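You operate a simulated robot arm through the tools that you are given. There is no shell and no other tool.

Carry out the task below with a simulated robot arm. There is one attempt and no reset: what you move stays moved.

Task
Drain the dripper rig's tube, rack its dripper and top up the tank.
Fine: close the blue handle first; the dripper goes in the free hole of the rack; drain by the purple lever; fill to between the tank's red lines by the green handle; all three end closed, nothing runs over; the other drippers stay.

The check looks at the end state, three seconds after you hand in, the way a careful person would. Anything else that was tipped, shoved, dropped, spilled or broken makes it a failure.

Robot
A 6-joint arm with a fingered hand, fixed in place. Base frame: the origin is on the floor under the middle of its stand, x ahead of it, y to its left, z up. Units: mm, degrees, N and s.
With the tool pointing down near the work surface it reaches from about 340 to 740 mm from the base axis. Its first joint turns from -115.0 to 115.0 degrees. Payload 4 kg.
The TCP is the grasp point between the finger pads, 26 mm short of the fingertips. In the tool frame z runs along the fingers and y along their closing line. The gripper opens to 132 mm; its body begins 73 mm behind the TCP. The gripper is a hand of 4 fingers: y runs from the thumb to the fingers, the wrist lies at [0, 0, -239] in the tool frame, and closing takes about 1.5 s.
Orientation is that of the tool frame in the base frame, as [roll, pitch, yaw] about the fixed x, y, z axes, in that order (R = Rz(yaw) Ry(pitch) Rx(roll)). With the fingers straight down and closing along the base's y, the tool's x points along the base's -x, its y along +y and its z along -z.

Tools
- The arm moves only by the tool arm_command. Its argument "deltas" is a list of rows, each a list of 6 numbers: the turn, a rotation vector about the tool's x, y, z in degrees, then the shift along the tool's x, y, z in mm. In form: [[ax, ay, az, x, y, z], ...]. A call has 1 to 20 rows; each row shifts and turns the commanded pose from where the row before left it, along the tool's axes as they then stand. "hand" is the finger opening in mm, from 0 to 132, set as the call begins (left out, the last holds). A row lasts 0.2 s, in which the tool goes at most 50 mm and 8.6 degrees; a call with a longer step from one row to the next is refused whole, and so is a gripper value outside its range. A pose out of reach is approached as far as the arm can. The call stops where the force on the tool passes 40 N (or 10 N more than at its start, if that is more) or the arm is blocked; 0.2 s more then pass. Each finger travels about 153 mm/s and halts on what it meets, pressing with about 29 N; the grip force reading is that of the motor and also rises with nothing between the fingers. The clock runs only during rows and for 0.2 s after the last one: add rows that do not move to give the fingers time. It gives the time, the measured TCP pose, the force on the tool (base axes), the opening and the grip force at its end, in the units of the frame above (readings bear some noise), with the torque about the TCP (base axes, N m) and any sound that the robot's microphone picked up.
- Cameras (640 x 400 px; columns grow to the right, rows downward): "scene" is fixed at [401, 650.8, 1506.1]; the picture's right is [-0.56, 0.83, 0.00], its down [0.64, 0.43, -0.64] and it looks along [-0.53, -0.36, -0.77] (base axes); focal length 219 px, centre (320, 200). "wrist" rides on the gripper at [68, 2, -97] in the tool frame; the picture's right is [-0.03, 1.00, 0.00], its down [-0.82, -0.02, -0.58] and it looks along [-0.58, -0.02, 0.82] (tool axes); focal length 270 px, centre (320, 200). There is no depth. A picture from a camera that has moved, and an enlarged one, comes with that camera's place and axes in the base frame and with its lens.
- camera(camera): a new picture of that camera. No time passes.
- lift_body(by): slides the trunk up (or, below 0, down) by that many mm; the arm rides with it, the base frame stays. It gives what a move gives, with no picture.
- finger_targets(finger1, finger2, finger3, thumb_bend): sets how far each is bent, from 0 (flat) to 1 (curled in); at 0.3 the hand is open as for a grip, at 0.7 the pads meet at the TCP. One left out holds its place. A second passes; each finger stops where it meets its share of the squeeze, and holds until it gets a number again. A gripper value or a shape takes the hand back. It gives what a move gives, with no picture; readings hold the bend of each and the force on the fingers (four entries, about 0 where the hand has none), thumb and palm.
- preshape(shape): the hand has 4 fingers and takes this shape, open, in about a second: jaw (thumb against the fingers, like two jaws); tri (thumb and two fingers); tip (a fingertip pinch); poke (one finger out to press); point (the index stretched); flat (the hand flat); cup (the hand cupped); fist (a fist). The gripper value then closes the fingers along that shape, each until it touches; the sizes above hold for jaw. It gives what a move gives, with no picture.
- inspect(camera, box): a new picture of the part [left, top, right, bottom] of that camera's present view, enlarged. No time passes.
- close_job(): hands the job in; it is judged then, once.

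Places have to be worked out from the pictures, the camera data and where the tool is seen. Open the gripper and draw the arm clear of the work before you hand the job in, unless the task says otherwise.

The tools are called after "Call:" as name(argument=value, ...) on one line, values as JSON. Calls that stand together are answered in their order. arm_command: Moves the arm, as the interface text tells. Its arguments: {"type":"object","properties":{"deltas":{"type":"array"},"hand":{"type":"number"}},"required":["deltas"]} The other tools are called the same way: lift_body (by) moves the trunk up or down; preshape (shape) gives the hand a shape; finger_targets (finger1, finger2, finger3, thumb_bend) moves the fingers one by one; camera (camera) takes a picture; inspect (camera, box) takes an enlarged picture of a part of a camera's view; close_job () hands the job in.

At the start:

```text
time: 0.0
ee_pos: [265.2, 374.6, 1283.1]
tool_rot: [180.0, -0.1, 180.0]
wrist_force: [-0.2, -0.7, 0.4]
wrist_torque: [0.0, -0.02, -0.03]
width: 132.0
gripper_force: 0.1
shape: jaw
bend: [0.3, 0.3, 0.3, 0.3]
finger forces: [0.0, 0.1, 0.0, 0.0, 0.0, 0.0]
trunk travel left (down, up): [-900.0, 90.0]
```

scene: 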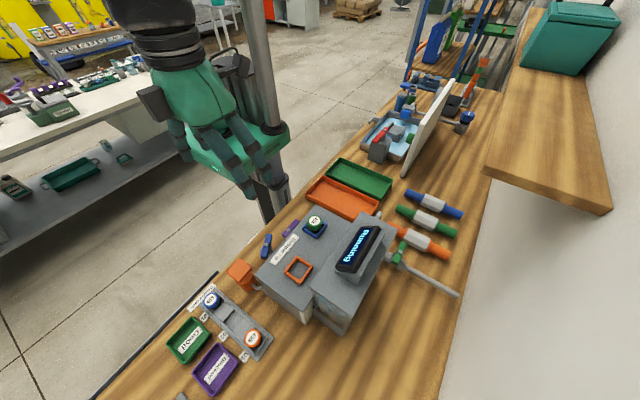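
wrist: 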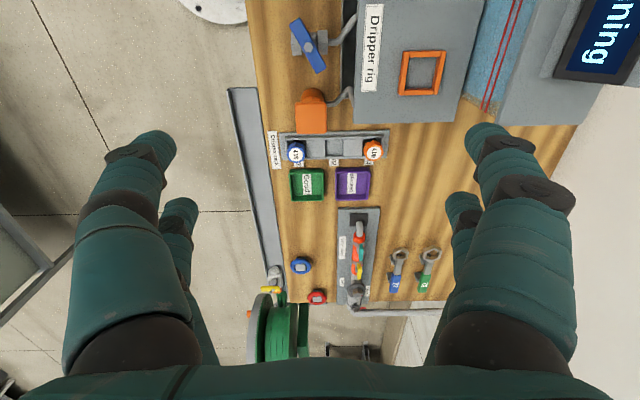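

I'll begin by looking closely at the rig in both cameras to find the handles, the dripper, the rack and the tank.

Call:
inspect(camera="scene", box=[220, 180, 480, 342])

Call:
inspect(camera="scene", box=[140, 260, 300, 400])

Call:
inspect(camera="wrist", box=[260, 0, 580, 200])

Call:
inspect(camera="wrist", box=[240, 120, 480, 320])

```text
2.46 times, centred on (350, 261) of scene
camera zoom: at [401.0, 650.8, 1506.1], right [-0.56, 0.83, 0.0], down [0.64, 0.43, -0.64], along [-0.53, -0.36, -0.77], focal length 540 px, centre (246, 50)
```

zoom: 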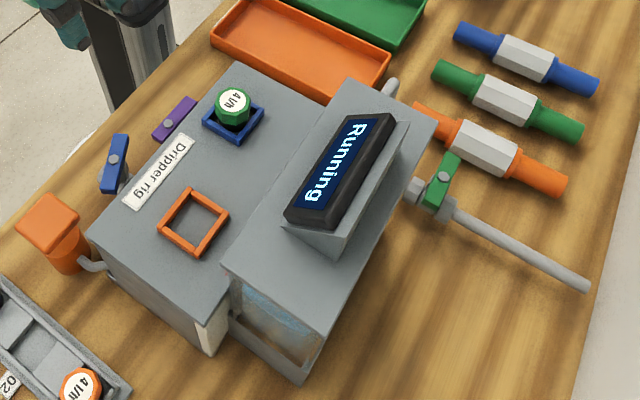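

```text
2.86 times, centred on (220, 330) of scene
camera zoom: at [401.0, 650.8, 1506.1], right [-0.56, 0.83, 0.0], down [0.64, 0.43, -0.64], along [-0.53, -0.36, -0.77], focal length 627 px, centre (606, -171)
```

zoom: 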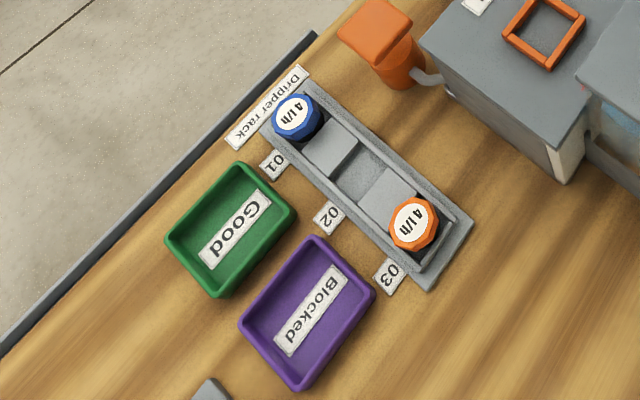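

```text
2.00 times, centred on (420, 100) of wrist
camera zoom: at [196.5, 376.2, 1378.5], right [0.03, 1.0, 0.0], down [0.82, -0.02, 0.58], along [0.58, -0.02, -0.82], focal length 541 px, centre (120, 400)
```

zoom: 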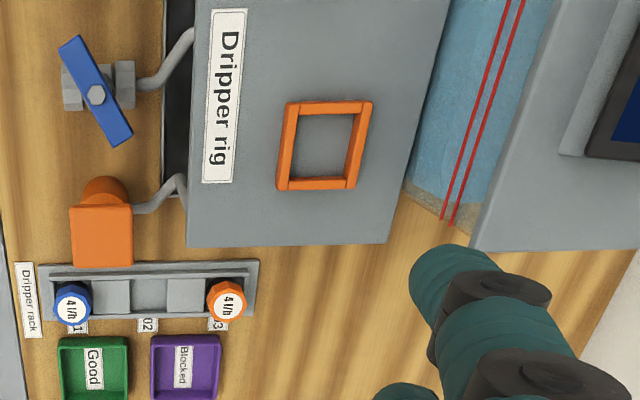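

```text
2.00 times, centred on (360, 220) of wrist
camera zoom: at [196.5, 376.2, 1378.5], right [0.03, 1.0, 0.0], down [0.82, -0.02, 0.58], along [0.58, -0.02, -0.82], focal length 541 px, centre (240, 160)
```

zoom: 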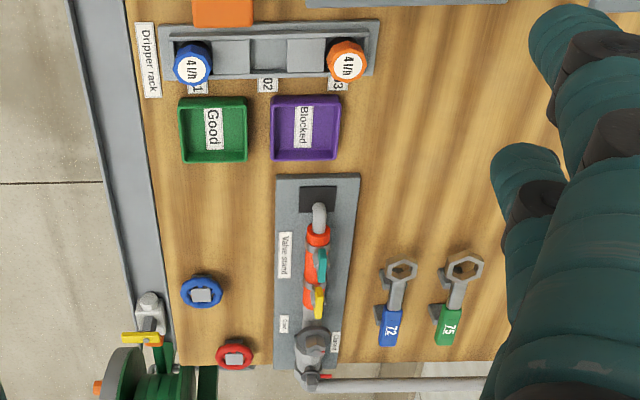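

The rig sits around (250, 470), with a top at z≈1010; the blue hub triangulates to about (240, 357, 951) and the rack's blue dripper to about (421, 321, 898). I'll move the hand sideways, high above, for a better view of the whole rig.

Call:
arm_command(deltas=[[0, 0, 0, 30, 26, 0], [0, 0, 0, 30, 26, 0], [0, 0, 0, 30, 26, 0], [0, 0, 0, 30, 26, 0], [0, 0, 0, 0, 0, 0], [0, 0, 0, 0, 0, 0]])

Call:
camera(camera="wrist")

```text
time: 1.4
ee_pos: [144.0, 478.6, 1282.3]
tool_rot: [-180.0, 0.0, -180.0]
wrist_force: [0.1, 0.3, 0.3]
wrist_torque: [-0.01, 0.01, 0.02]
width: 132.0
gripper_force: 0.0
shape: jaw
bend: [0.3, 0.3, 0.3, 0.3]
finger forces: [0.1, 0.0, 0.0, 0.0, 0.0, 0.0]
trunk travel left (down, up): [-900.0, 90.0]
```

```text
taken
camera wrist: at [75.9, 479.6, 1378.3], right [0.03, 1.0, 0.0], down [0.82, -0.02, 0.58], along [0.58, -0.02, -0.82], focal length 270 px, centre (320, 200)
```

wrist: 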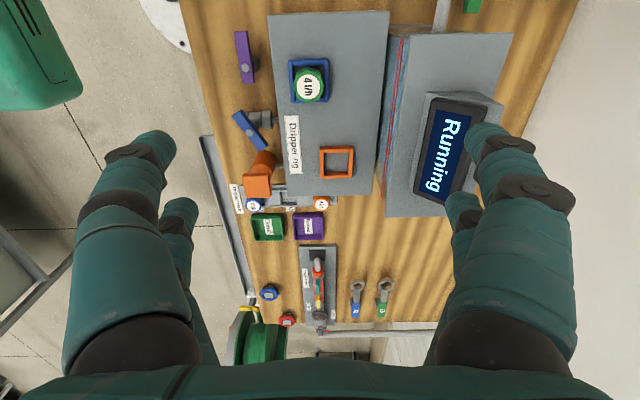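

Good overview. I'll enlarge the parts of interest from here.

Call:
inspect(camera="wrist", box=[220, 0, 380, 100])

Call:
inspect(camera="wrist", box=[220, 90, 380, 220])

Call:
inspect(camera="wrist", box=[370, 0, 530, 220])

```text
4.00 times, centred on (300, 50) of wrist
camera zoom: at [75.9, 479.6, 1378.3], right [0.03, 1.0, 0.0], down [0.82, -0.02, 0.58], along [0.58, -0.02, -0.82], focal length 1081 px, centre (400, 800)
```

zoom: 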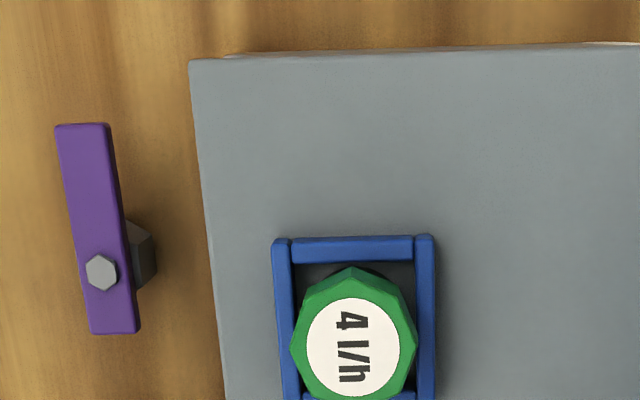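

```text
3.08 times, centred on (300, 155) of wrist
camera zoom: at [75.9, 479.6, 1378.3], right [0.03, 1.0, 0.0], down [0.82, -0.02, 0.58], along [0.58, -0.02, -0.82], focal length 832 px, centre (382, 338)
```

zoom: 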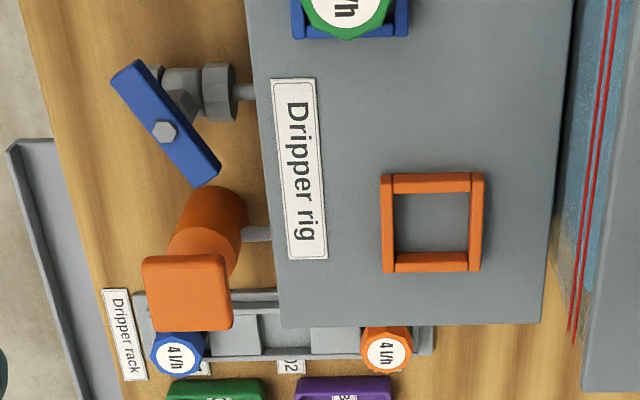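

```text
1.82 times, centred on (450, 110) of wrist
camera zoom: at [75.9, 479.6, 1378.3], right [0.03, 1.0, 0.0], down [0.82, -0.02, 0.58], along [0.58, -0.02, -0.82], focal length 491 px, centre (84, 364)
```

zoom: 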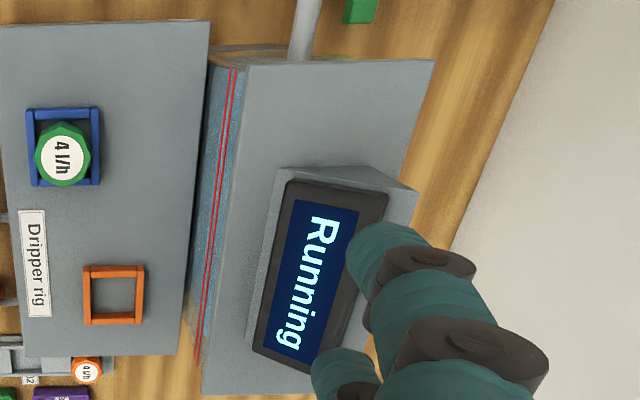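

The blue handle sits at an angle on its valve, the purple lever stands in front of the rig, and the green handle is behind the tank. I'll turn the hand by 90° so the wrist camera looks toward +y at the rig's front.

Call:
arm_command(deltas=[[0, 0, -8.2, 0, 0, 0], [0, 0, -8.2, 0, 0, 0], [0, 0, -8.2, 0, 0, 0], [0, 0, -8.2, 0, 0, 0], [0, 0, -8.2, 0, 0, 0], [0, 0, -8.2, 0, 0, 0], [0, 0, -8.2, 0, 0, 0], [0, 0, -8.2, 0, 0, 0], [0, 0, -8.2, 0, 0, 0], [0, 0, -8.2, 0, 0, 0], [0, 0, -8, 0, 0, 0], [0, 0, 0, 40, -20, 0], [0, 0, 0, 40, -20, 0], [0, 0, 0, 40, -20, 0], [0, 0, 0, 40, -20, 0], [0, 0, 0, 0, 0, 0]])

Call:
camera(camera="wrist")

```text
time: 4.8
ee_pos: [223.8, 320.2, 1282.4]
tool_rot: [-179.9, 0.0, -90.0]
wrist_force: [0.0, -0.1, -0.5]
wrist_torque: [-0.03, 0.0, -0.03]
width: 132.1
gripper_force: 0.2
shape: jaw
bend: [0.3, 0.3, 0.3, 0.3]
finger forces: [0.2, 0.1, 0.0, 0.1, 0.0, 0.1]
trunk travel left (down, up): [-900.0, 90.0]
```

```text
taken
camera wrist: at [222.7, 250.4, 1378.4], right [-1.0, 0.03, 0.0], down [0.02, 0.82, 0.58], along [0.01, 0.58, -0.82], focal length 270 px, centre (320, 200)
```

wrist: 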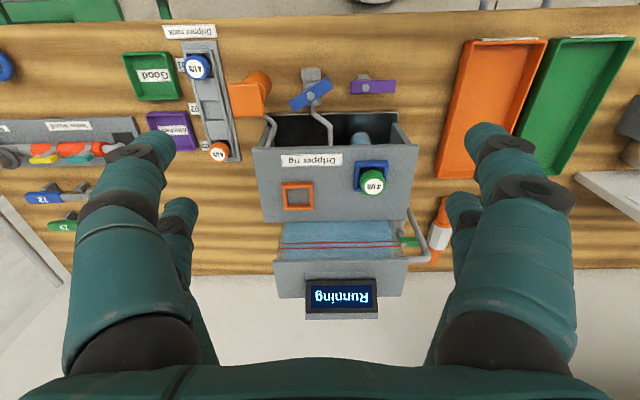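

Now the camera looks at the front of the rig (picture upside down). I'll zoom into it.

Call:
inspect(camera="wrist", box=[220, 60, 440, 215])

Call:
inspect(camera="wrist", box=[260, 200, 450, 320])

Call:
inspect(camera="wrist", box=[280, 55, 420, 145])

```text
2.58 times, centred on (330, 138) of wrist
camera zoom: at [222.7, 250.4, 1378.4], right [-1.0, 0.03, 0.0], down [0.02, 0.82, 0.58], along [0.01, 0.58, -0.82], focal length 698 px, centre (294, 361)
```

zoom: 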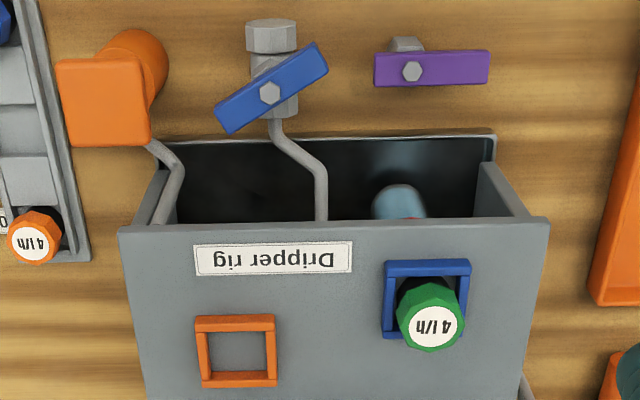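

```text
3.33 times, centred on (355, 260) of wrist
camera zoom: at [222.7, 250.4, 1378.4], right [-1.0, 0.03, 0.0], down [0.02, 0.82, 0.58], along [0.01, 0.58, -0.82], focal length 901 px, centre (203, 0)
```

zoom: 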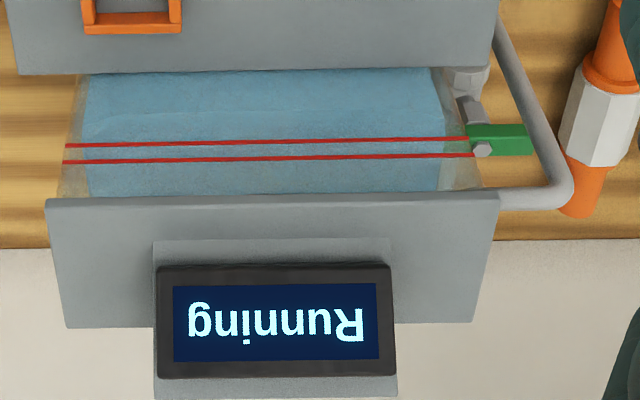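

```text
4.44 times, centred on (350, 100) of wrist
camera zoom: at [222.7, 250.4, 1378.4], right [-1.0, 0.03, 0.0], down [0.02, 0.82, 0.58], along [0.01, 0.58, -0.82], focal length 1201 px, centre (187, 644)
```

zoom: 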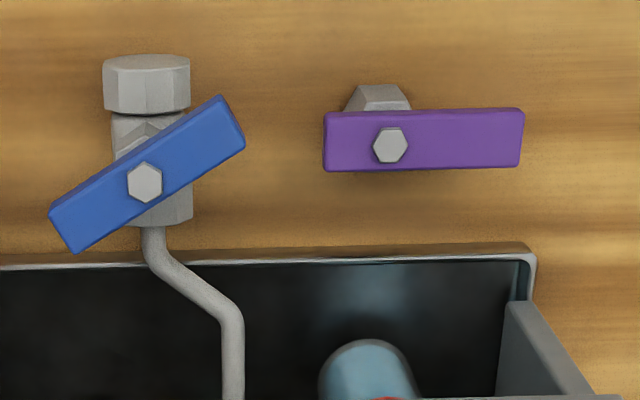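

The front shows an open trough with a clear tube under the dripper, plus the blue valve on a pipe and the purple lever. I'll tilt the hand and lower it for a near-horizontal look at the front.

Call:
arm_command(deltas=[[0, -8, 0, 0, 0, 0], [0, -8, 0, 0, 0, 0], [0, -8, 0, 0, 0, 0], [0, -8, 0, 0, 0, 0], [0, -8, 0, 0, 0, 0], [0, 0, 0, 35.3, 0, 22.6], [0, 0, 0, 35.3, 0, 22.6], [0, 0, 0, 35.3, 0, 22.6], [0, 0, 0, 35.3, 0, 22.6], [0, 0, 0, 0, 0, 0], [0, 0, 0, 0, 0, 0]])

Call:
camera(camera="wrist")

```text
time: 7.2
ee_pos: [165.9, 299.7, 1225.1]
tool_rot: [-179.8, 39.5, -90.3]
wrist_force: [-0.7, 0.0, 0.3]
wrist_torque: [0.03, 0.01, 0.02]
width: 131.8
gripper_force: 0.0
shape: jaw
bend: [0.3, 0.3, 0.3, 0.3]
finger forces: [0.1, 0.0, 0.1, 0.0, 0.0, 0.0]
out of reach, approached as far as the arm can: row 6, 7, 8, 9
trunk travel left (down, up): [-900.0, 90.0]
```

```text
taken
camera wrist: at [164.2, 183.7, 1255.6], right [-1.0, 0.03, 0.01], down [0.02, 0.26, 0.96], along [0.02, 0.96, -0.26], focal length 270 px, centre (320, 200)
```

wrist: 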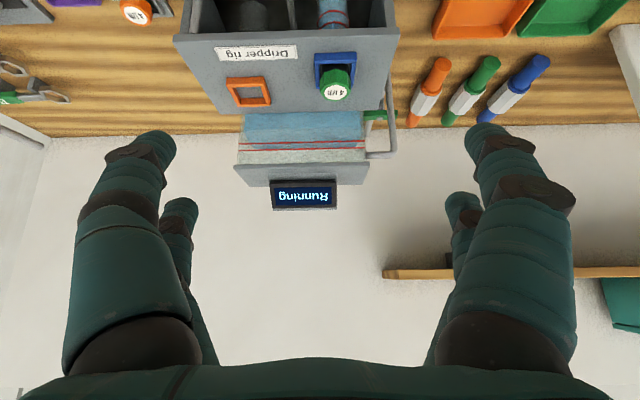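

The arm can't reach inward at this height, but the trunk can lower it. I'll check the scene view and then lower the trunk partly.

Call:
camera(camera="scene")

Call:
inspect(camera="wrist", box=[170, 0, 410, 220])

```text
taken
```

scene: 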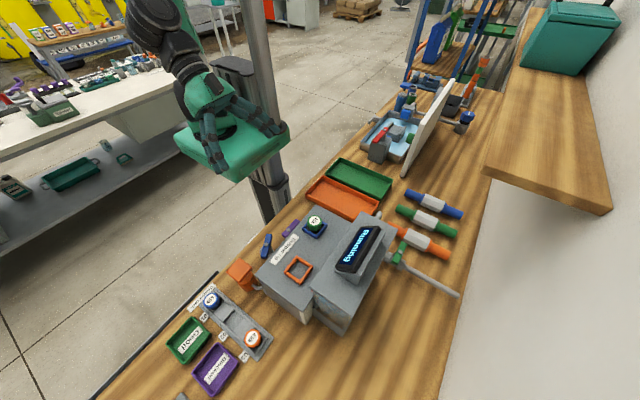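

```text
1.82 times, centred on (290, 110) of wrist
camera zoom: at [164.2, 183.7, 1255.6], right [-1.0, 0.03, 0.01], down [0.02, 0.26, 0.96], along [0.02, 0.96, -0.26], focal length 491 px, centre (374, 364)
```

zoom: 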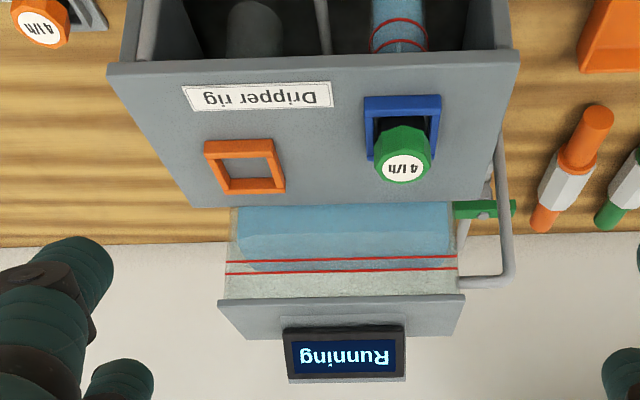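

There are two tubes under the top plate: the one under the dripper holds blue water, and the tank's water is visible with two red lines. I'll lower the trunk by 150 mm to get a level view.

Call:
lift_body(by=-150)

Call:
camera(camera="wrist")

Call:
camera(camera="scene")

```text
time: 8.9
ee_pos: [166.6, 299.3, 1075.4]
tool_rot: [-179.8, 39.4, -90.3]
wrist_force: [0.0, -0.1, -0.2]
wrist_torque: [0.0, -0.05, -0.02]
width: 131.9
gripper_force: 0.1
shape: jaw
bend: [0.3, 0.3, 0.3, 0.3]
finger forces: [0.1, 0.0, 0.0, 0.1, 0.0, 0.1]
trunk travel left (down, up): [-750.0, 240.0]
```

```text
taken
camera wrist: at [164.6, 184.1, 1105.7], right [-1.0, 0.03, 0.01], down [0.02, 0.26, 0.96], along [0.02, 0.96, -0.26], focal length 270 px, centre (320, 200)
```

wrist: 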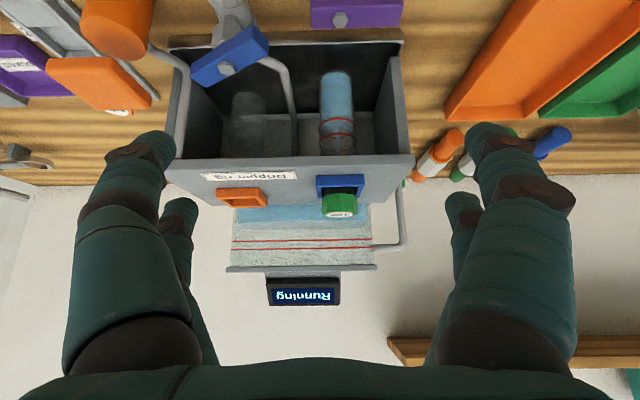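

```text
taken
```

scene: 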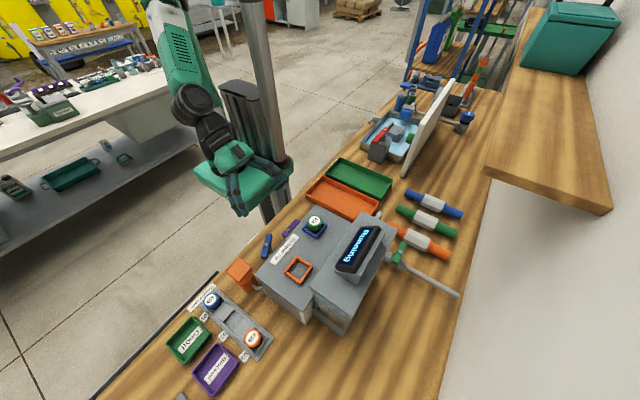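

Call:
inspect(camera="wrist", box=[150, 0, 420, 170])

Call:
inspect(camera="wrist", box=[210, 160, 420, 310])

Call:
inspect(camera="wrist", box=[290, 40, 400, 170])

```text
2.35 times, centred on (285, 85) of wrist
camera zoom: at [164.6, 184.1, 1105.7], right [-1.0, 0.03, 0.01], down [0.02, 0.26, 0.96], along [0.02, 0.96, -0.26], focal length 636 px, centre (402, 471)
```

zoom: 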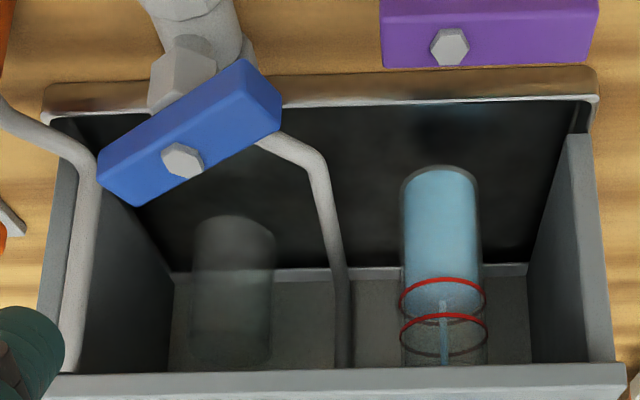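

```text
2.67 times, centred on (315, 235) of wrist
camera zoom: at [164.6, 184.1, 1105.7], right [-1.0, 0.03, 0.01], down [0.02, 0.26, 0.96], along [0.02, 0.96, -0.26], focal length 721 px, centre (333, 107)
```

zoom: 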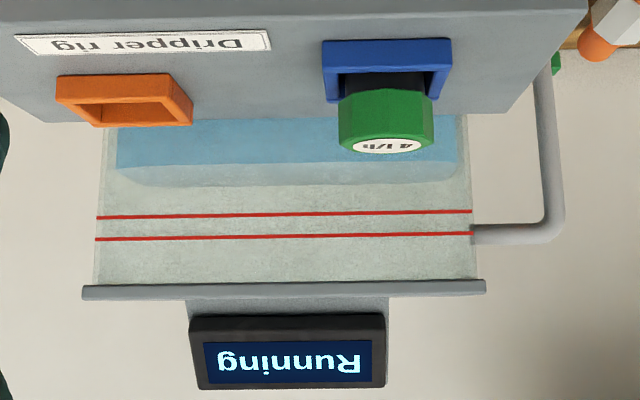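

```text
3.08 times, centred on (345, 105) of wrist
camera zoom: at [164.6, 184.1, 1105.7], right [-1.0, 0.03, 0.01], down [0.02, 0.26, 0.96], along [0.02, 0.96, -0.26], focal length 832 px, centre (243, 492)
```

zoom: 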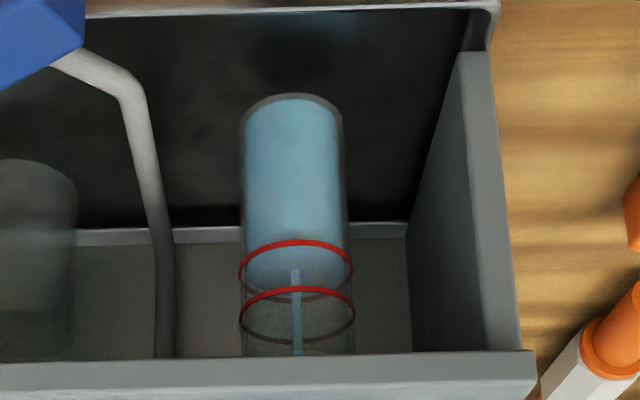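

The dripper is running: a thin stream falls into the tube, which is near its lower ring, so I should close blue soon. I'll look at the hand itself, then set the poke shape to see where its finger is.

Call:
preshape(shape="poke")

Call:
camera(camera="wrist")

Call:
inspect(camera="scene", box=[170, 70, 330, 230])

```text
time: 9.8
ee_pos: [168.3, 299.6, 1074.1]
tool_rot: [-179.8, 39.5, -90.2]
wrist_force: [0.8, 0.7, -0.3]
wrist_torque: [-0.04, -0.01, 0.02]
width: 0.0
gripper_force: 0.0
shape: poke
bend: [1.0, 1.0, 1.0, 0.34]
finger forces: [0.1, 0.0, 0.0, 0.0, 0.0, 0.0]
trunk travel left (down, up): [-750.0, 240.0]
```

```text
taken
camera wrist: at [164.6, 184.1, 1105.6], right [-1.0, 0.03, 0.01], down [0.02, 0.26, 0.96], along [0.02, 0.96, -0.26], focal length 270 px, centre (320, 200)
```

wrist: 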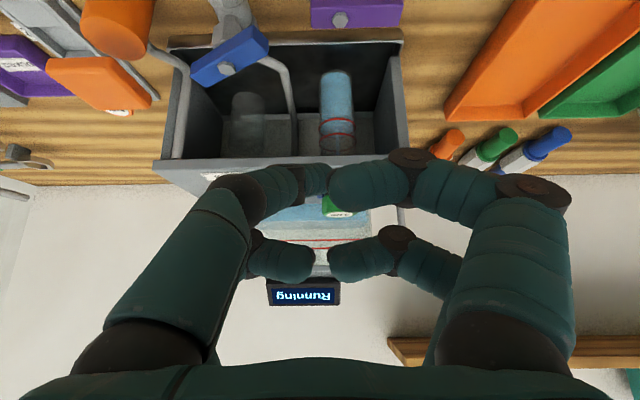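

```text
2.50 times, centred on (250, 150) of scene
camera zoom: at [401.0, 650.8, 1506.1], right [-0.56, 0.83, 0.0], down [0.64, 0.43, -0.64], along [-0.53, -0.36, -0.77], focal length 548 px, centre (495, 325)
```

zoom: 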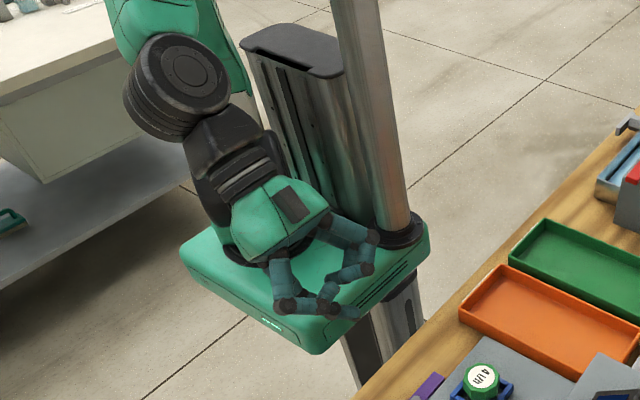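

In poke the digits curl in pairs on both sides, so it isn't a clean single finger. The jaw shape with two digits per side looks better for gripping a bar handle; I'll go back to jaw and zoom on the blue handle and its valve.

Call:
preshape(shape="jaw")

Call:
inspect(camera="wrist", box=[170, 0, 300, 90])

Call:
inspect(camera="wrist", box=[300, 0, 420, 90])

Call:
inspect(camera="wrist", box=[40, 0, 200, 130])

```text
time: 10.8
ee_pos: [167.5, 298.6, 1074.6]
tool_rot: [-179.8, 39.3, -90.4]
wrist_force: [0.3, -0.4, -0.5]
wrist_torque: [-0.03, 0.02, -0.01]
width: 132.0
gripper_force: 0.1
shape: jaw
bend: [0.3, 0.3, 0.3, 0.3]
finger forces: [0.1, 0.0, 0.1, 0.1, 0.1, 0.1]
trunk travel left (down, up): [-750.0, 240.0]
```

```text
4.44 times, centred on (235, 45) of wrist
camera zoom: at [164.6, 184.1, 1105.6], right [-1.0, 0.03, 0.01], down [0.02, 0.26, 0.96], along [0.02, 0.96, -0.26], focal length 1201 px, centre (698, 889)
```

zoom: 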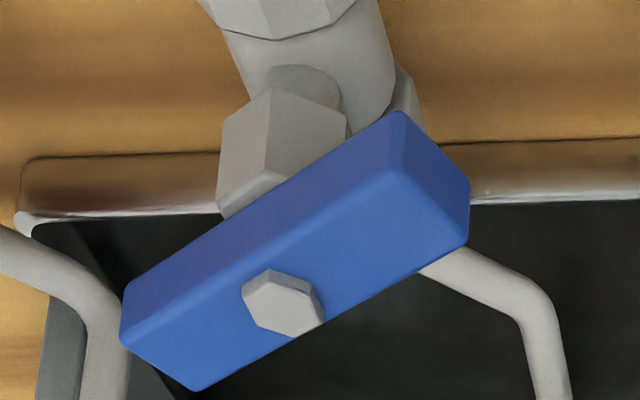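

```text
4.44 times, centred on (360, 45) of wrist
camera zoom: at [164.6, 184.1, 1105.6], right [-1.0, 0.03, 0.01], down [0.02, 0.26, 0.96], along [0.02, 0.96, -0.26], focal length 1201 px, centre (142, 889)
```

zoom: 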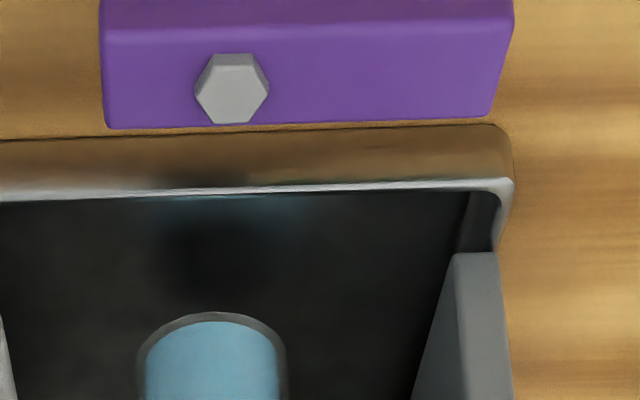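

```text
3.08 times, centred on (120, 65) of wrist
camera zoom: at [164.6, 184.1, 1105.6], right [-1.0, 0.03, 0.01], down [0.02, 0.26, 0.96], along [0.02, 0.96, -0.26], focal length 832 px, centre (935, 615)
```

zoom: 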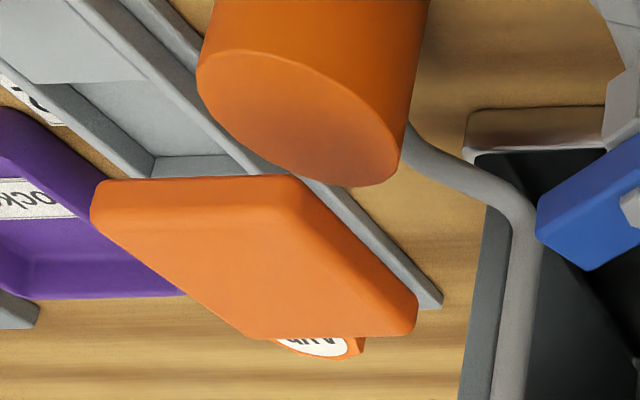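

The blue handle is a bar about 70 mm long, at about 41° to x on a vertical stem over a body lying along y; green (closed) and purple lie across their pipes, so blue must turn clockwise from above to lie along x. I'll straighten the hand, turn it perpendicular to the bar and hover above the hub with a moderate opening.

Call:
arm_command(deltas=[[0, 7.9, 0, 0, 0, 0], [0, 7.9, 0, 0, 0, 0], [0, 7.9, 0, 0, 0, 0], [0, 7.9, 0, 0, 0, 0], [0, 7.9, 0, 0, 0, 0], [0, 0, 8.17, 0, 0, 0], [0, 0, 8.17, 0, 0, 0], [0, 0, 8.17, 0, 0, 0], [0, 0, 8.17, 0, 0, 0], [0, 0, 8.17, 0, 0, 0], [0, 0, 8.17, 0, 0, 0], [0, 0, 0, -46.6, -2, 0], [0, 0, 0, -46.6, -2, 0], [0, 0, 0, 0, 0, 0], [0, 0, 0, 0, 0, 0]], hand=70)

Call:
camera(camera="wrist")

Call:
camera(camera="scene")

```text
time: 13.9
ee_pos: [241.4, 357.2, 1074.9]
tool_rot: [-179.9, 0.0, -139.3]
wrist_force: [-0.7, -0.4, -0.7]
wrist_torque: [-0.01, 0.02, 0.01]
width: 70.6
gripper_force: 0.0
shape: jaw
bend: [0.72, 0.72, 0.72, 0.7]
finger forces: [0.0, 0.0, 0.0, 0.1, 0.0, 0.1]
trunk travel left (down, up): [-750.0, 240.0]
```

```text
taken
camera wrist: at [187.4, 312.9, 1171.2], right [-0.63, 0.78, 0.0], down [0.63, 0.52, 0.58], along [0.45, 0.36, -0.82], focal length 270 px, centre (320, 200)
```

wrist: 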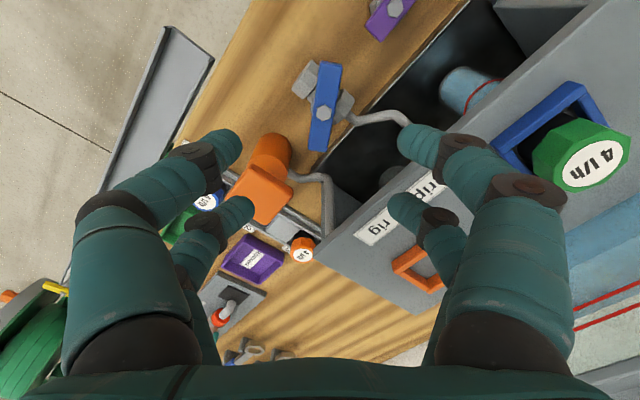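

```text
taken
```

scene: 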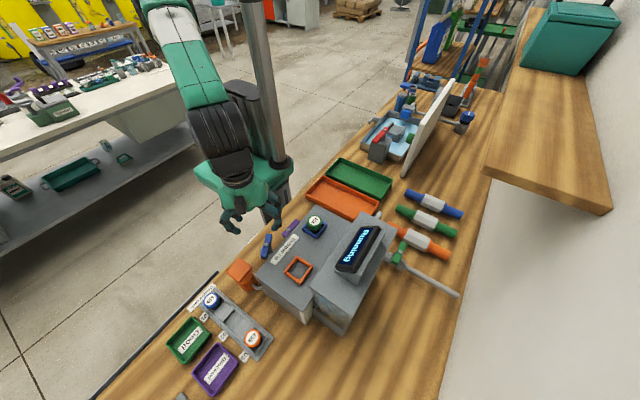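

The hub is right under the TCP and the bar's angle works out to about 30° from x. I'll turn 10.7° more to square up with the bar and descend part-way for a check.

Call:
arm_command(deltas=[[0, 0, 5.3, 0, 0, 0], [0, 0, 5.3, 0.5, 0, 0], [0, 0, 0, 0, 0, 30], [0, 0, 0, 0, 0, 30], [0, 0, 0, 0, 0, 25], [0, 0, 0, 0, 0, 0]], hand=70)

Call:
camera(camera="wrist")

Call:
inspect(camera="scene", box=[200, 180, 340, 300])

```text
time: 15.3
ee_pos: [239.9, 354.6, 990.3]
tool_rot: [-179.8, 0.0, -150.0]
wrist_force: [-0.1, -6.8, 2.5]
wrist_torque: [0.28, 0.05, 0.08]
width: 68.8
gripper_force: 0.1
shape: jaw
bend: [0.72, 0.73, 0.72, 0.7]
finger forces: [0.0, 7.3, 0.0, 0.0, 0.1, 0.1]
trunk travel left (down, up): [-750.0, 240.0]
```

```text
taken
camera wrist: at [180.5, 321.9, 1086.5], right [-0.48, 0.88, 0.0], down [0.72, 0.39, 0.58], along [0.51, 0.27, -0.82], focal length 270 px, centre (320, 200)
```

wrist: 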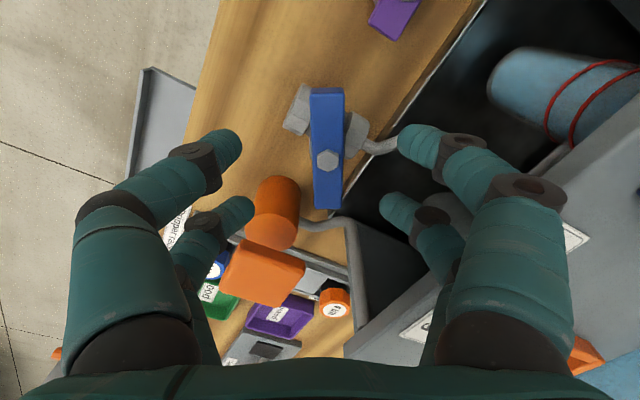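

```text
3.33 times, centred on (270, 240) of scene
camera zoom: at [401.0, 650.8, 1506.1], right [-0.56, 0.83, 0.0], down [0.64, 0.43, -0.64], along [-0.53, -0.36, -0.77], focal length 731 px, centre (487, 67)
```

zoom: 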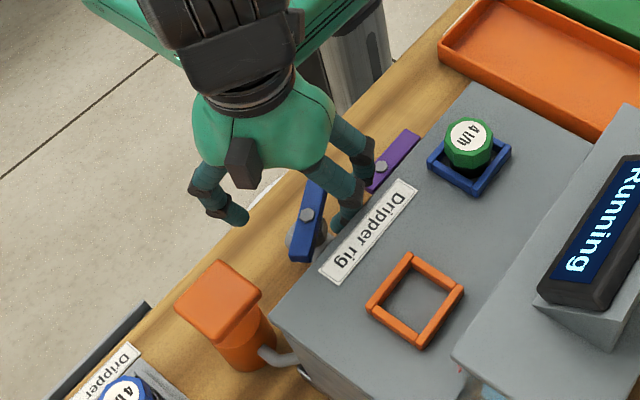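

A digit touched the rig's plate edge lightly (7 N), since the curled digits bulge outward, so a straddling grip is too wide here. I'll back up right away and instead form a single straight finger to push the handle.

Call:
arm_command(deltas=[[0, 0, 0, 0, 0, -30], [0, 0, 0, 0, 0, -45], [0, 0, 0, 0, 0, 0]])

Call:
finger_targets(finger1=0.1, finger2=1, finger3=1, thumb_bend=1)

Call:
camera(camera="wrist")

Call:
inspect(camera="scene", box=[180, 120, 340, 260])

```text
time: 16.1
ee_pos: [240.8, 357.4, 1065.2]
tool_rot: [-179.9, 0.0, -150.0]
wrist_force: [-0.2, 0.0, 1.8]
wrist_torque: [-0.03, 0.0, 0.0]
width: 70.4
gripper_force: 0.1
shape: jaw
bend: [0.72, 0.72, 0.72, 0.7]
finger forces: [0.1, 0.0, 0.0, 0.0, 0.0, 0.0]
trunk travel left (down, up): [-750.0, 240.0]
```

```text
time: 17.1
ee_pos: [240.9, 357.9, 1065.2]
tool_rot: [-179.9, 0.0, -150.0]
wrist_force: [0.6, -0.2, 0.2]
wrist_torque: [-0.05, -0.02, -0.03]
width: 56.5
gripper_force: 0.1
shape: fingers
bend: [0.1, 0.91, 0.91, 1.0]
finger forces: [0.1, 0.0, 0.0, 0.0, 0.0, 0.1]
trunk travel left (down, up): [-750.0, 240.0]
```

```text
taken
camera wrist: at [180.3, 323.3, 1161.2], right [-0.48, 0.88, 0.0], down [0.72, 0.39, 0.58], along [0.51, 0.27, -0.82], focal length 270 px, centre (320, 200)
```

wrist: 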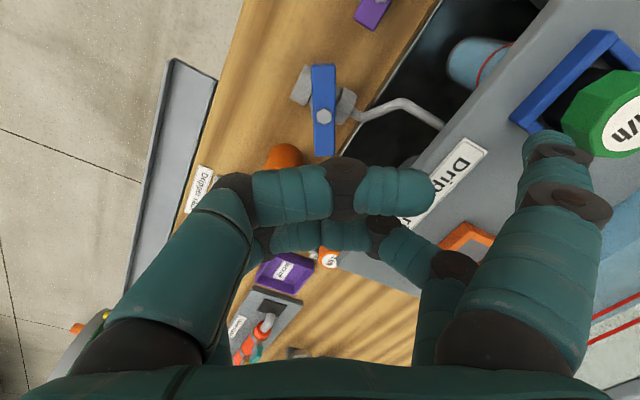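

```text
2.86 times, centred on (260, 190) of scene
camera zoom: at [401.0, 650.8, 1506.1], right [-0.56, 0.83, 0.0], down [0.64, 0.43, -0.64], along [-0.53, -0.36, -0.77], focal length 627 px, centre (491, 229)
```

zoom: 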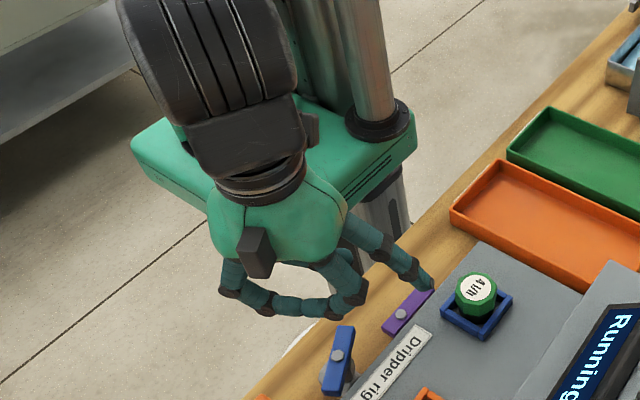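

finger1 is the digit on the tool's +x,+y side. For pushing the bar's −x end toward +y, it's handier to have a digit on the thumb side with yaw −90, so I'll rotate there, shift toward −x and straighten the thumb instead.

Call:
arm_command(deltas=[[0, 0, -7.5, 0, 0, 0], [0, 0, -7.5, 0, 0, 0], [0, 0, -7.5, 0, 0, 0], [0, 0, -7.5, 0, 0, 0], [0, 0, -7.5, 0, 0, 0], [0, 0, -7.5, 0, 0, 0], [0, 0, -7.5, 0, 0, 0], [0, 0, -7.5, 0, 0, 0], [0, 0, 0, 9.3, 38.7, 3.3], [0, 0, 0, 9.3, 38.7, 3.3], [0, 0, 0, 9.3, 38.7, 3.3], [0, 0, 0, 0, 0, 0]])

Call:
finger_targets(finger1=1, thumb_bend=0.25)

Call:
camera(camera="wrist")

Call:
inspect(camera="scene", box=[180, 120, 340, 260])

```text
time: 19.8
ee_pos: [123.5, 328.8, 1053.7]
tool_rot: [-179.9, -0.2, -90.0]
wrist_force: [1.2, -0.5, -1.0]
wrist_torque: [0.01, 0.01, -0.03]
width: 56.5
gripper_force: 0.2
shape: fingers
bend: [0.1, 0.97, 0.97, 1.0]
finger forces: [0.1, 0.0, 0.0, 0.0, 0.1, 0.0]
trunk travel left (down, up): [-750.0, 240.0]
```

```text
time: 20.8
ee_pos: [124.1, 328.4, 1053.3]
tool_rot: [-179.9, -0.1, -90.0]
wrist_force: [-0.3, 0.2, 1.1]
wrist_torque: [0.01, -0.01, -0.01]
width: 59.0
gripper_force: 0.0
shape: fingers
bend: [1.0, 0.97, 0.97, 0.25]
finger forces: [0.0, 0.0, 0.0, 0.1, 0.1, 0.1]
trunk travel left (down, up): [-750.0, 240.0]
```

```text
taken
camera wrist: at [121.5, 259.7, 1149.8], right [-1.0, 0.03, 0.0], down [0.02, 0.82, 0.58], along [0.02, 0.58, -0.82], focal length 270 px, centre (320, 200)
```

wrist: 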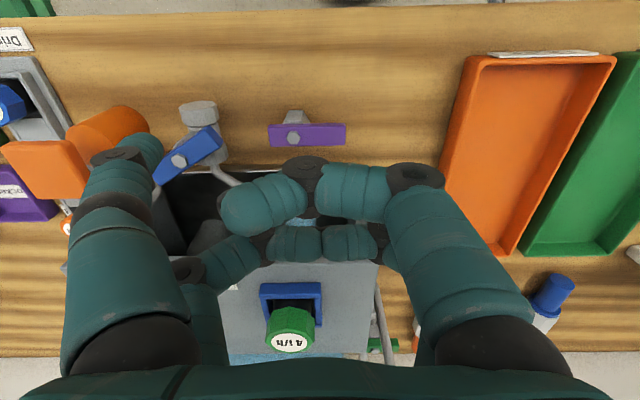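

```text
2.86 times, centred on (260, 190) of scene
camera zoom: at [401.0, 650.8, 1506.1], right [-0.56, 0.83, 0.0], down [0.64, 0.43, -0.64], along [-0.53, -0.36, -0.77], focal length 627 px, centre (491, 229)
```

zoom: 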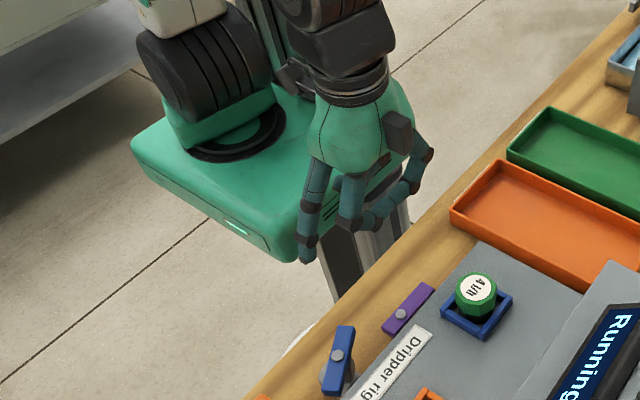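

The straight digit is the thumb: its tip is at tool (22, −79, ~+26), confirmed from both cameras. I'll lower it in front of the blue bar's −x end and push gently toward +y.

Call:
arm_command(deltas=[[0, 0, 0, 2, -2.5, 33.4], [0, 0, 0, 2, -2.5, 33.4], [0, 0, 0, 2, -2.5, 33.4], [0, 0, 0, 0, 0, 0], [0, 0, 0, -6, 0, 0], [0, 0, 0, -6, 0, 0], [0, 0, 0, -6, 0, 0]])

Call:
camera(camera="wrist")

Call:
inspect(camera="scene", box=[200, 180, 340, 300])

```text
time: 22.4
ee_pos: [131.6, 339.8, 954.2]
tool_rot: [-179.9, -0.1, -89.9]
wrist_force: [0.0, 0.5, -0.5]
wrist_torque: [0.02, 0.0, 0.01]
width: 59.2
gripper_force: 0.0
shape: fingers
bend: [1.0, 0.97, 0.97, 0.25]
finger forces: [0.1, 0.0, 0.1, 0.0, 0.0, 0.1]
trunk travel left (down, up): [-750.0, 240.0]
```

```text
taken
camera wrist: at [129.9, 271.2, 1051.2], right [-1.0, 0.03, 0.0], down [0.02, 0.82, 0.58], along [0.02, 0.58, -0.82], focal length 270 px, centre (320, 200)
```

wrist: 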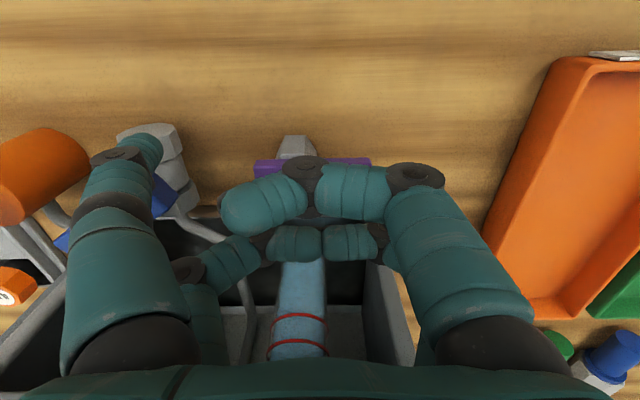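

```text
3.33 times, centred on (270, 240) of scene
camera zoom: at [401.0, 650.8, 1506.1], right [-0.56, 0.83, 0.0], down [0.64, 0.43, -0.64], along [-0.53, -0.36, -0.77], focal length 731 px, centre (487, 67)
```

zoom: 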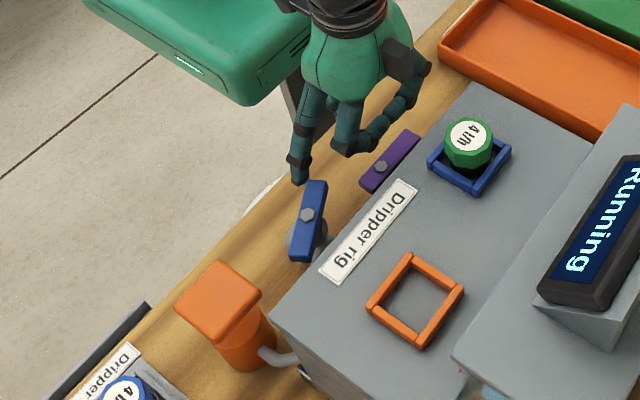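

The thumb tip is right next to the bar's end and no force yet; the tube keeps filling, so I push on toward +y.

Call:
arm_command(deltas=[[0, 0, 0, -6, 0, 0], [0, 0, 0, -6, 0, 0], [0, 0, 0, -5, 0, 0], [0, 0, 0, 0, 0, 0]])

Call:
camera(camera="wrist")

Call:
inspect(camera="scene", box=[200, 180, 340, 300])

```text
time: 23.4
ee_pos: [131.0, 356.9, 955.4]
tool_rot: [-179.9, -0.2, -90.1]
wrist_force: [-4.0, -3.9, 1.5]
wrist_torque: [-0.07, -0.06, -0.33]
width: 57.7
gripper_force: 1.7
shape: fingers
bend: [1.0, 0.97, 0.97, 0.27]
finger forces: [0.0, 0.1, 0.0, 0.0, 4.4, 0.0]
trunk travel left (down, up): [-750.0, 240.0]
```

```text
taken
camera wrist: at [128.9, 287.9, 1051.0], right [-1.0, 0.03, 0.0], down [0.02, 0.82, 0.58], along [0.02, 0.58, -0.82], focal length 270 px, centre (320, 200)
```

wrist: 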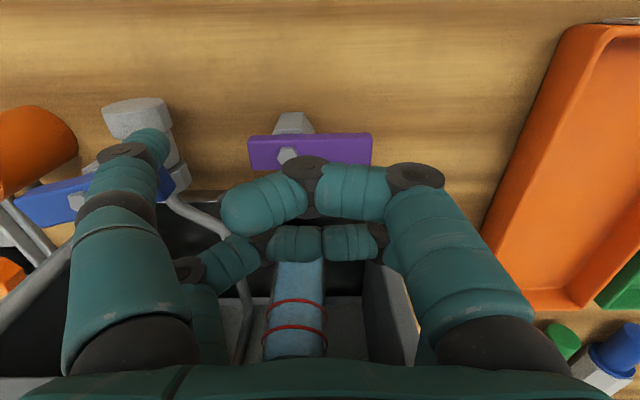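

```text
3.33 times, centred on (270, 240) of scene
camera zoom: at [401.0, 650.8, 1506.1], right [-0.56, 0.83, 0.0], down [0.64, 0.43, -0.64], along [-0.53, -0.36, -0.77], focal length 731 px, centre (487, 67)
```

zoom: 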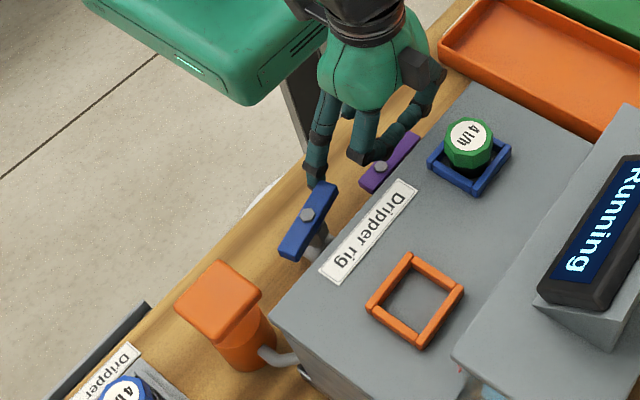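

The handle turned to about 16° with only 4 N of push. I'll continue a bit further in small steps.

Call:
arm_command(deltas=[[0, 0, 0, -4, 0, 0], [0, 0, 0, -4, 0, 0], [0, 0, 0, 0, 0, 0]])

Call:
inspect(camera="wrist", box=[0, 90, 400, 370])

Call:
inspect(camera="scene", box=[220, 200, 320, 290])

```text
time: 24.1
ee_pos: [132.2, 365.1, 954.1]
tool_rot: [-179.8, 0.0, -90.0]
wrist_force: [-1.4, -6.1, -0.1]
wrist_torque: [-0.05, 0.01, -0.49]
width: 57.9
gripper_force: 2.8
shape: fingers
bend: [1.0, 0.97, 0.97, 0.26]
finger forces: [0.1, 0.0, 0.1, 0.0, 6.0, 0.0]
trunk travel left (down, up): [-750.0, 240.0]
```

```text
1.43 times, centred on (200, 230) of wrist
camera zoom: at [129.3, 295.6, 1050.8], right [-1.0, 0.03, 0.0], down [0.02, 0.82, 0.58], along [0.02, 0.58, -0.82], focal length 386 px, centre (491, 157)
```

zoom: 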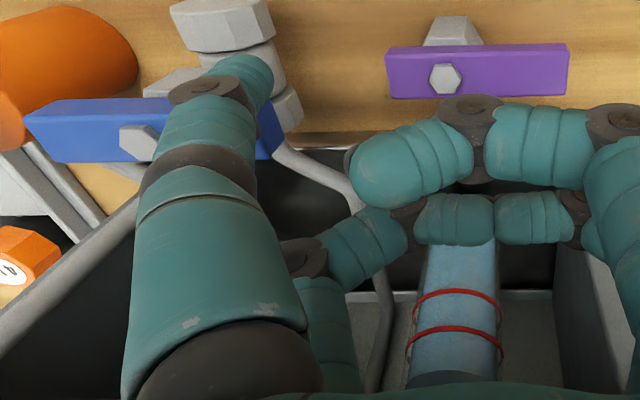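

```text
4.44 times, centred on (270, 245) of scene
camera zoom: at [401.0, 650.8, 1506.1], right [-0.56, 0.83, 0.0], down [0.64, 0.43, -0.64], along [-0.53, -0.36, -0.77], focal length 975 px, centre (542, 0)
```

zoom: 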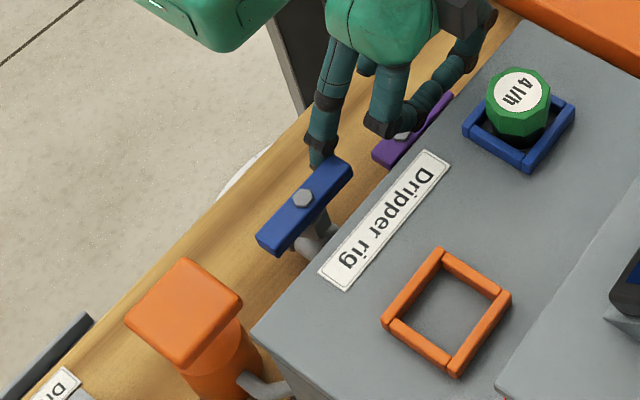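

The bar now lies about parallel to x (≈ −2°). I'll nudge 2 mm more to feel whether it's at a stop and check the tube.

Call:
arm_command(deltas=[[0, 0, 0, -2.5, 0, 0], [0, 0, 0, 0, 0, 0]])

Call:
inspect(camera="wrist", box=[230, 220, 390, 370])

Call:
inspect(camera="scene", box=[240, 220, 310, 280])

```text
time: 24.8
ee_pos: [131.3, 366.1, 955.0]
tool_rot: [-179.9, -0.2, -90.0]
wrist_force: [-2.3, -10.5, -1.5]
wrist_torque: [-0.09, 0.08, -0.86]
width: 57.8
gripper_force: 5.4
shape: fingers
bend: [1.0, 0.97, 0.97, 0.26]
finger forces: [0.0, 0.0, 0.0, 0.0, 10.6, 0.0]
trunk travel left (down, up): [-750.0, 240.0]
```

```text
2.67 times, centred on (310, 295) of wrist
camera zoom: at [129.4, 297.5, 1051.2], right [-1.0, 0.03, 0.0], down [0.02, 0.82, 0.58], along [0.02, 0.58, -0.82], focal length 721 px, centre (347, -53)
```

zoom: 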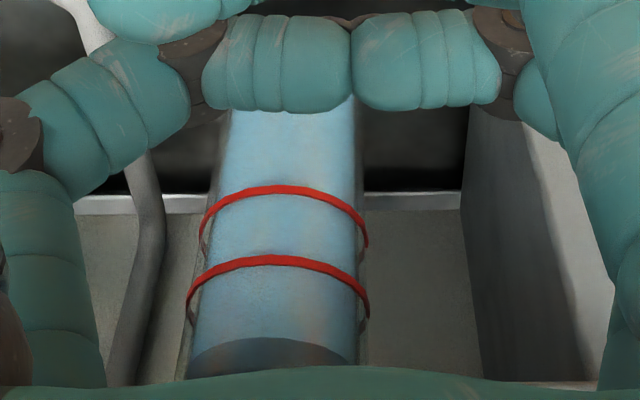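

```text
6.67 times, centred on (275, 250) of scene
camera zoom: at [401.0, 650.8, 1506.1], right [-0.56, 0.83, 0.0], down [0.64, 0.43, -0.64], along [-0.53, -0.36, -0.77], focal length 1462 px, centre (620, -133)
```

zoom: 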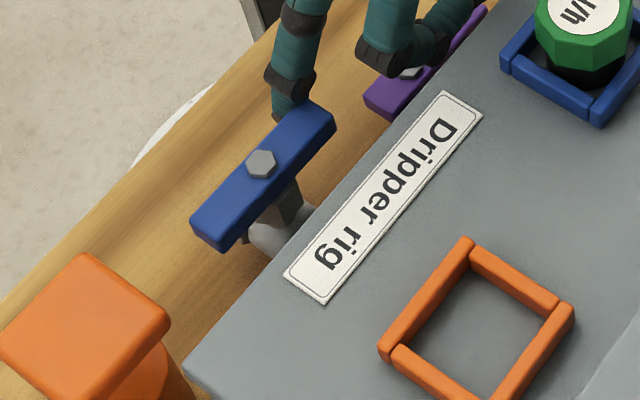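

Force rose sharply (10.5 N), so blue is at its stop, lying across its pipe. I'll back the thumb off, rise and check that the stream into the tube has stopped.

Call:
arm_command(deltas=[[0, 0, 0, 15, 0, 0], [0, 0, 0, 10, 0, 0], [0, 0, 0, 0, 0, -40], [0, 0, 0, 0, 0, -40], [0, -8, 0, 0, 0, 0], [0, -8, 0, 0, 0, 0], [0, -8, 0, 0, 0, 0], [0, 0, 0, 0, 0, 0]])

Call:
camera(camera="wrist")

Call:
inspect(camera="scene", box=[220, 190, 420, 330])

```text
time: 26.6
ee_pos: [133.1, 343.9, 1034.7]
tool_rot: [-179.8, 24.1, -90.0]
wrist_force: [0.2, -0.6, -0.3]
wrist_torque: [0.06, -0.01, 0.01]
width: 59.0
gripper_force: 0.1
shape: fingers
bend: [1.0, 0.97, 0.97, 0.25]
finger forces: [0.0, 0.1, 0.0, 0.0, 0.1, 0.0]
trunk travel left (down, up): [-750.0, 240.0]
```

```text
taken
camera wrist: at [130.1, 240.3, 1094.6], right [-1.0, 0.02, 0.01], down [0.02, 0.51, 0.86], along [0.02, 0.86, -0.51], focal length 270 px, centre (320, 200)
```

wrist: 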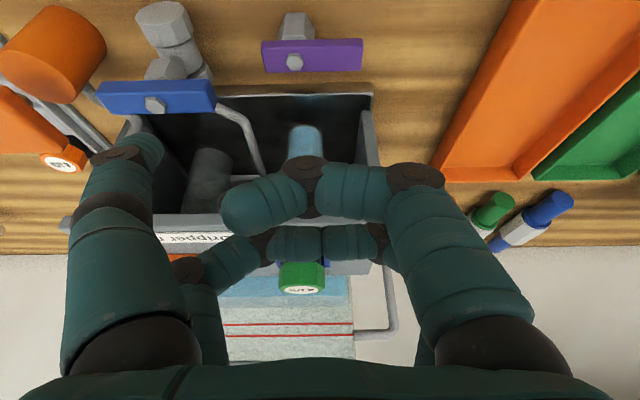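

```text
2.86 times, centred on (320, 260) of scene
camera zoom: at [401.0, 650.8, 1506.1], right [-0.56, 0.83, 0.0], down [0.64, 0.43, -0.64], along [-0.53, -0.36, -0.77], focal length 627 px, centre (320, 29)
```

zoom: 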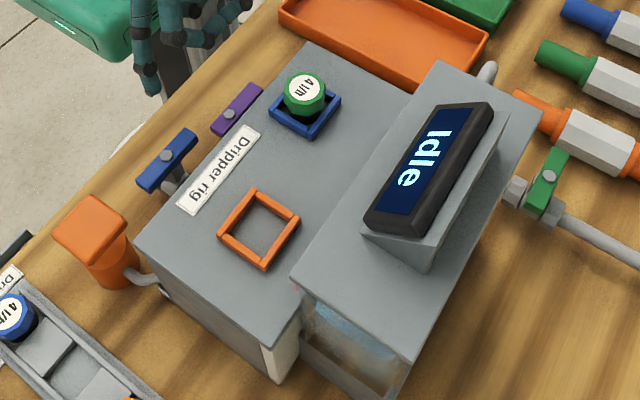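

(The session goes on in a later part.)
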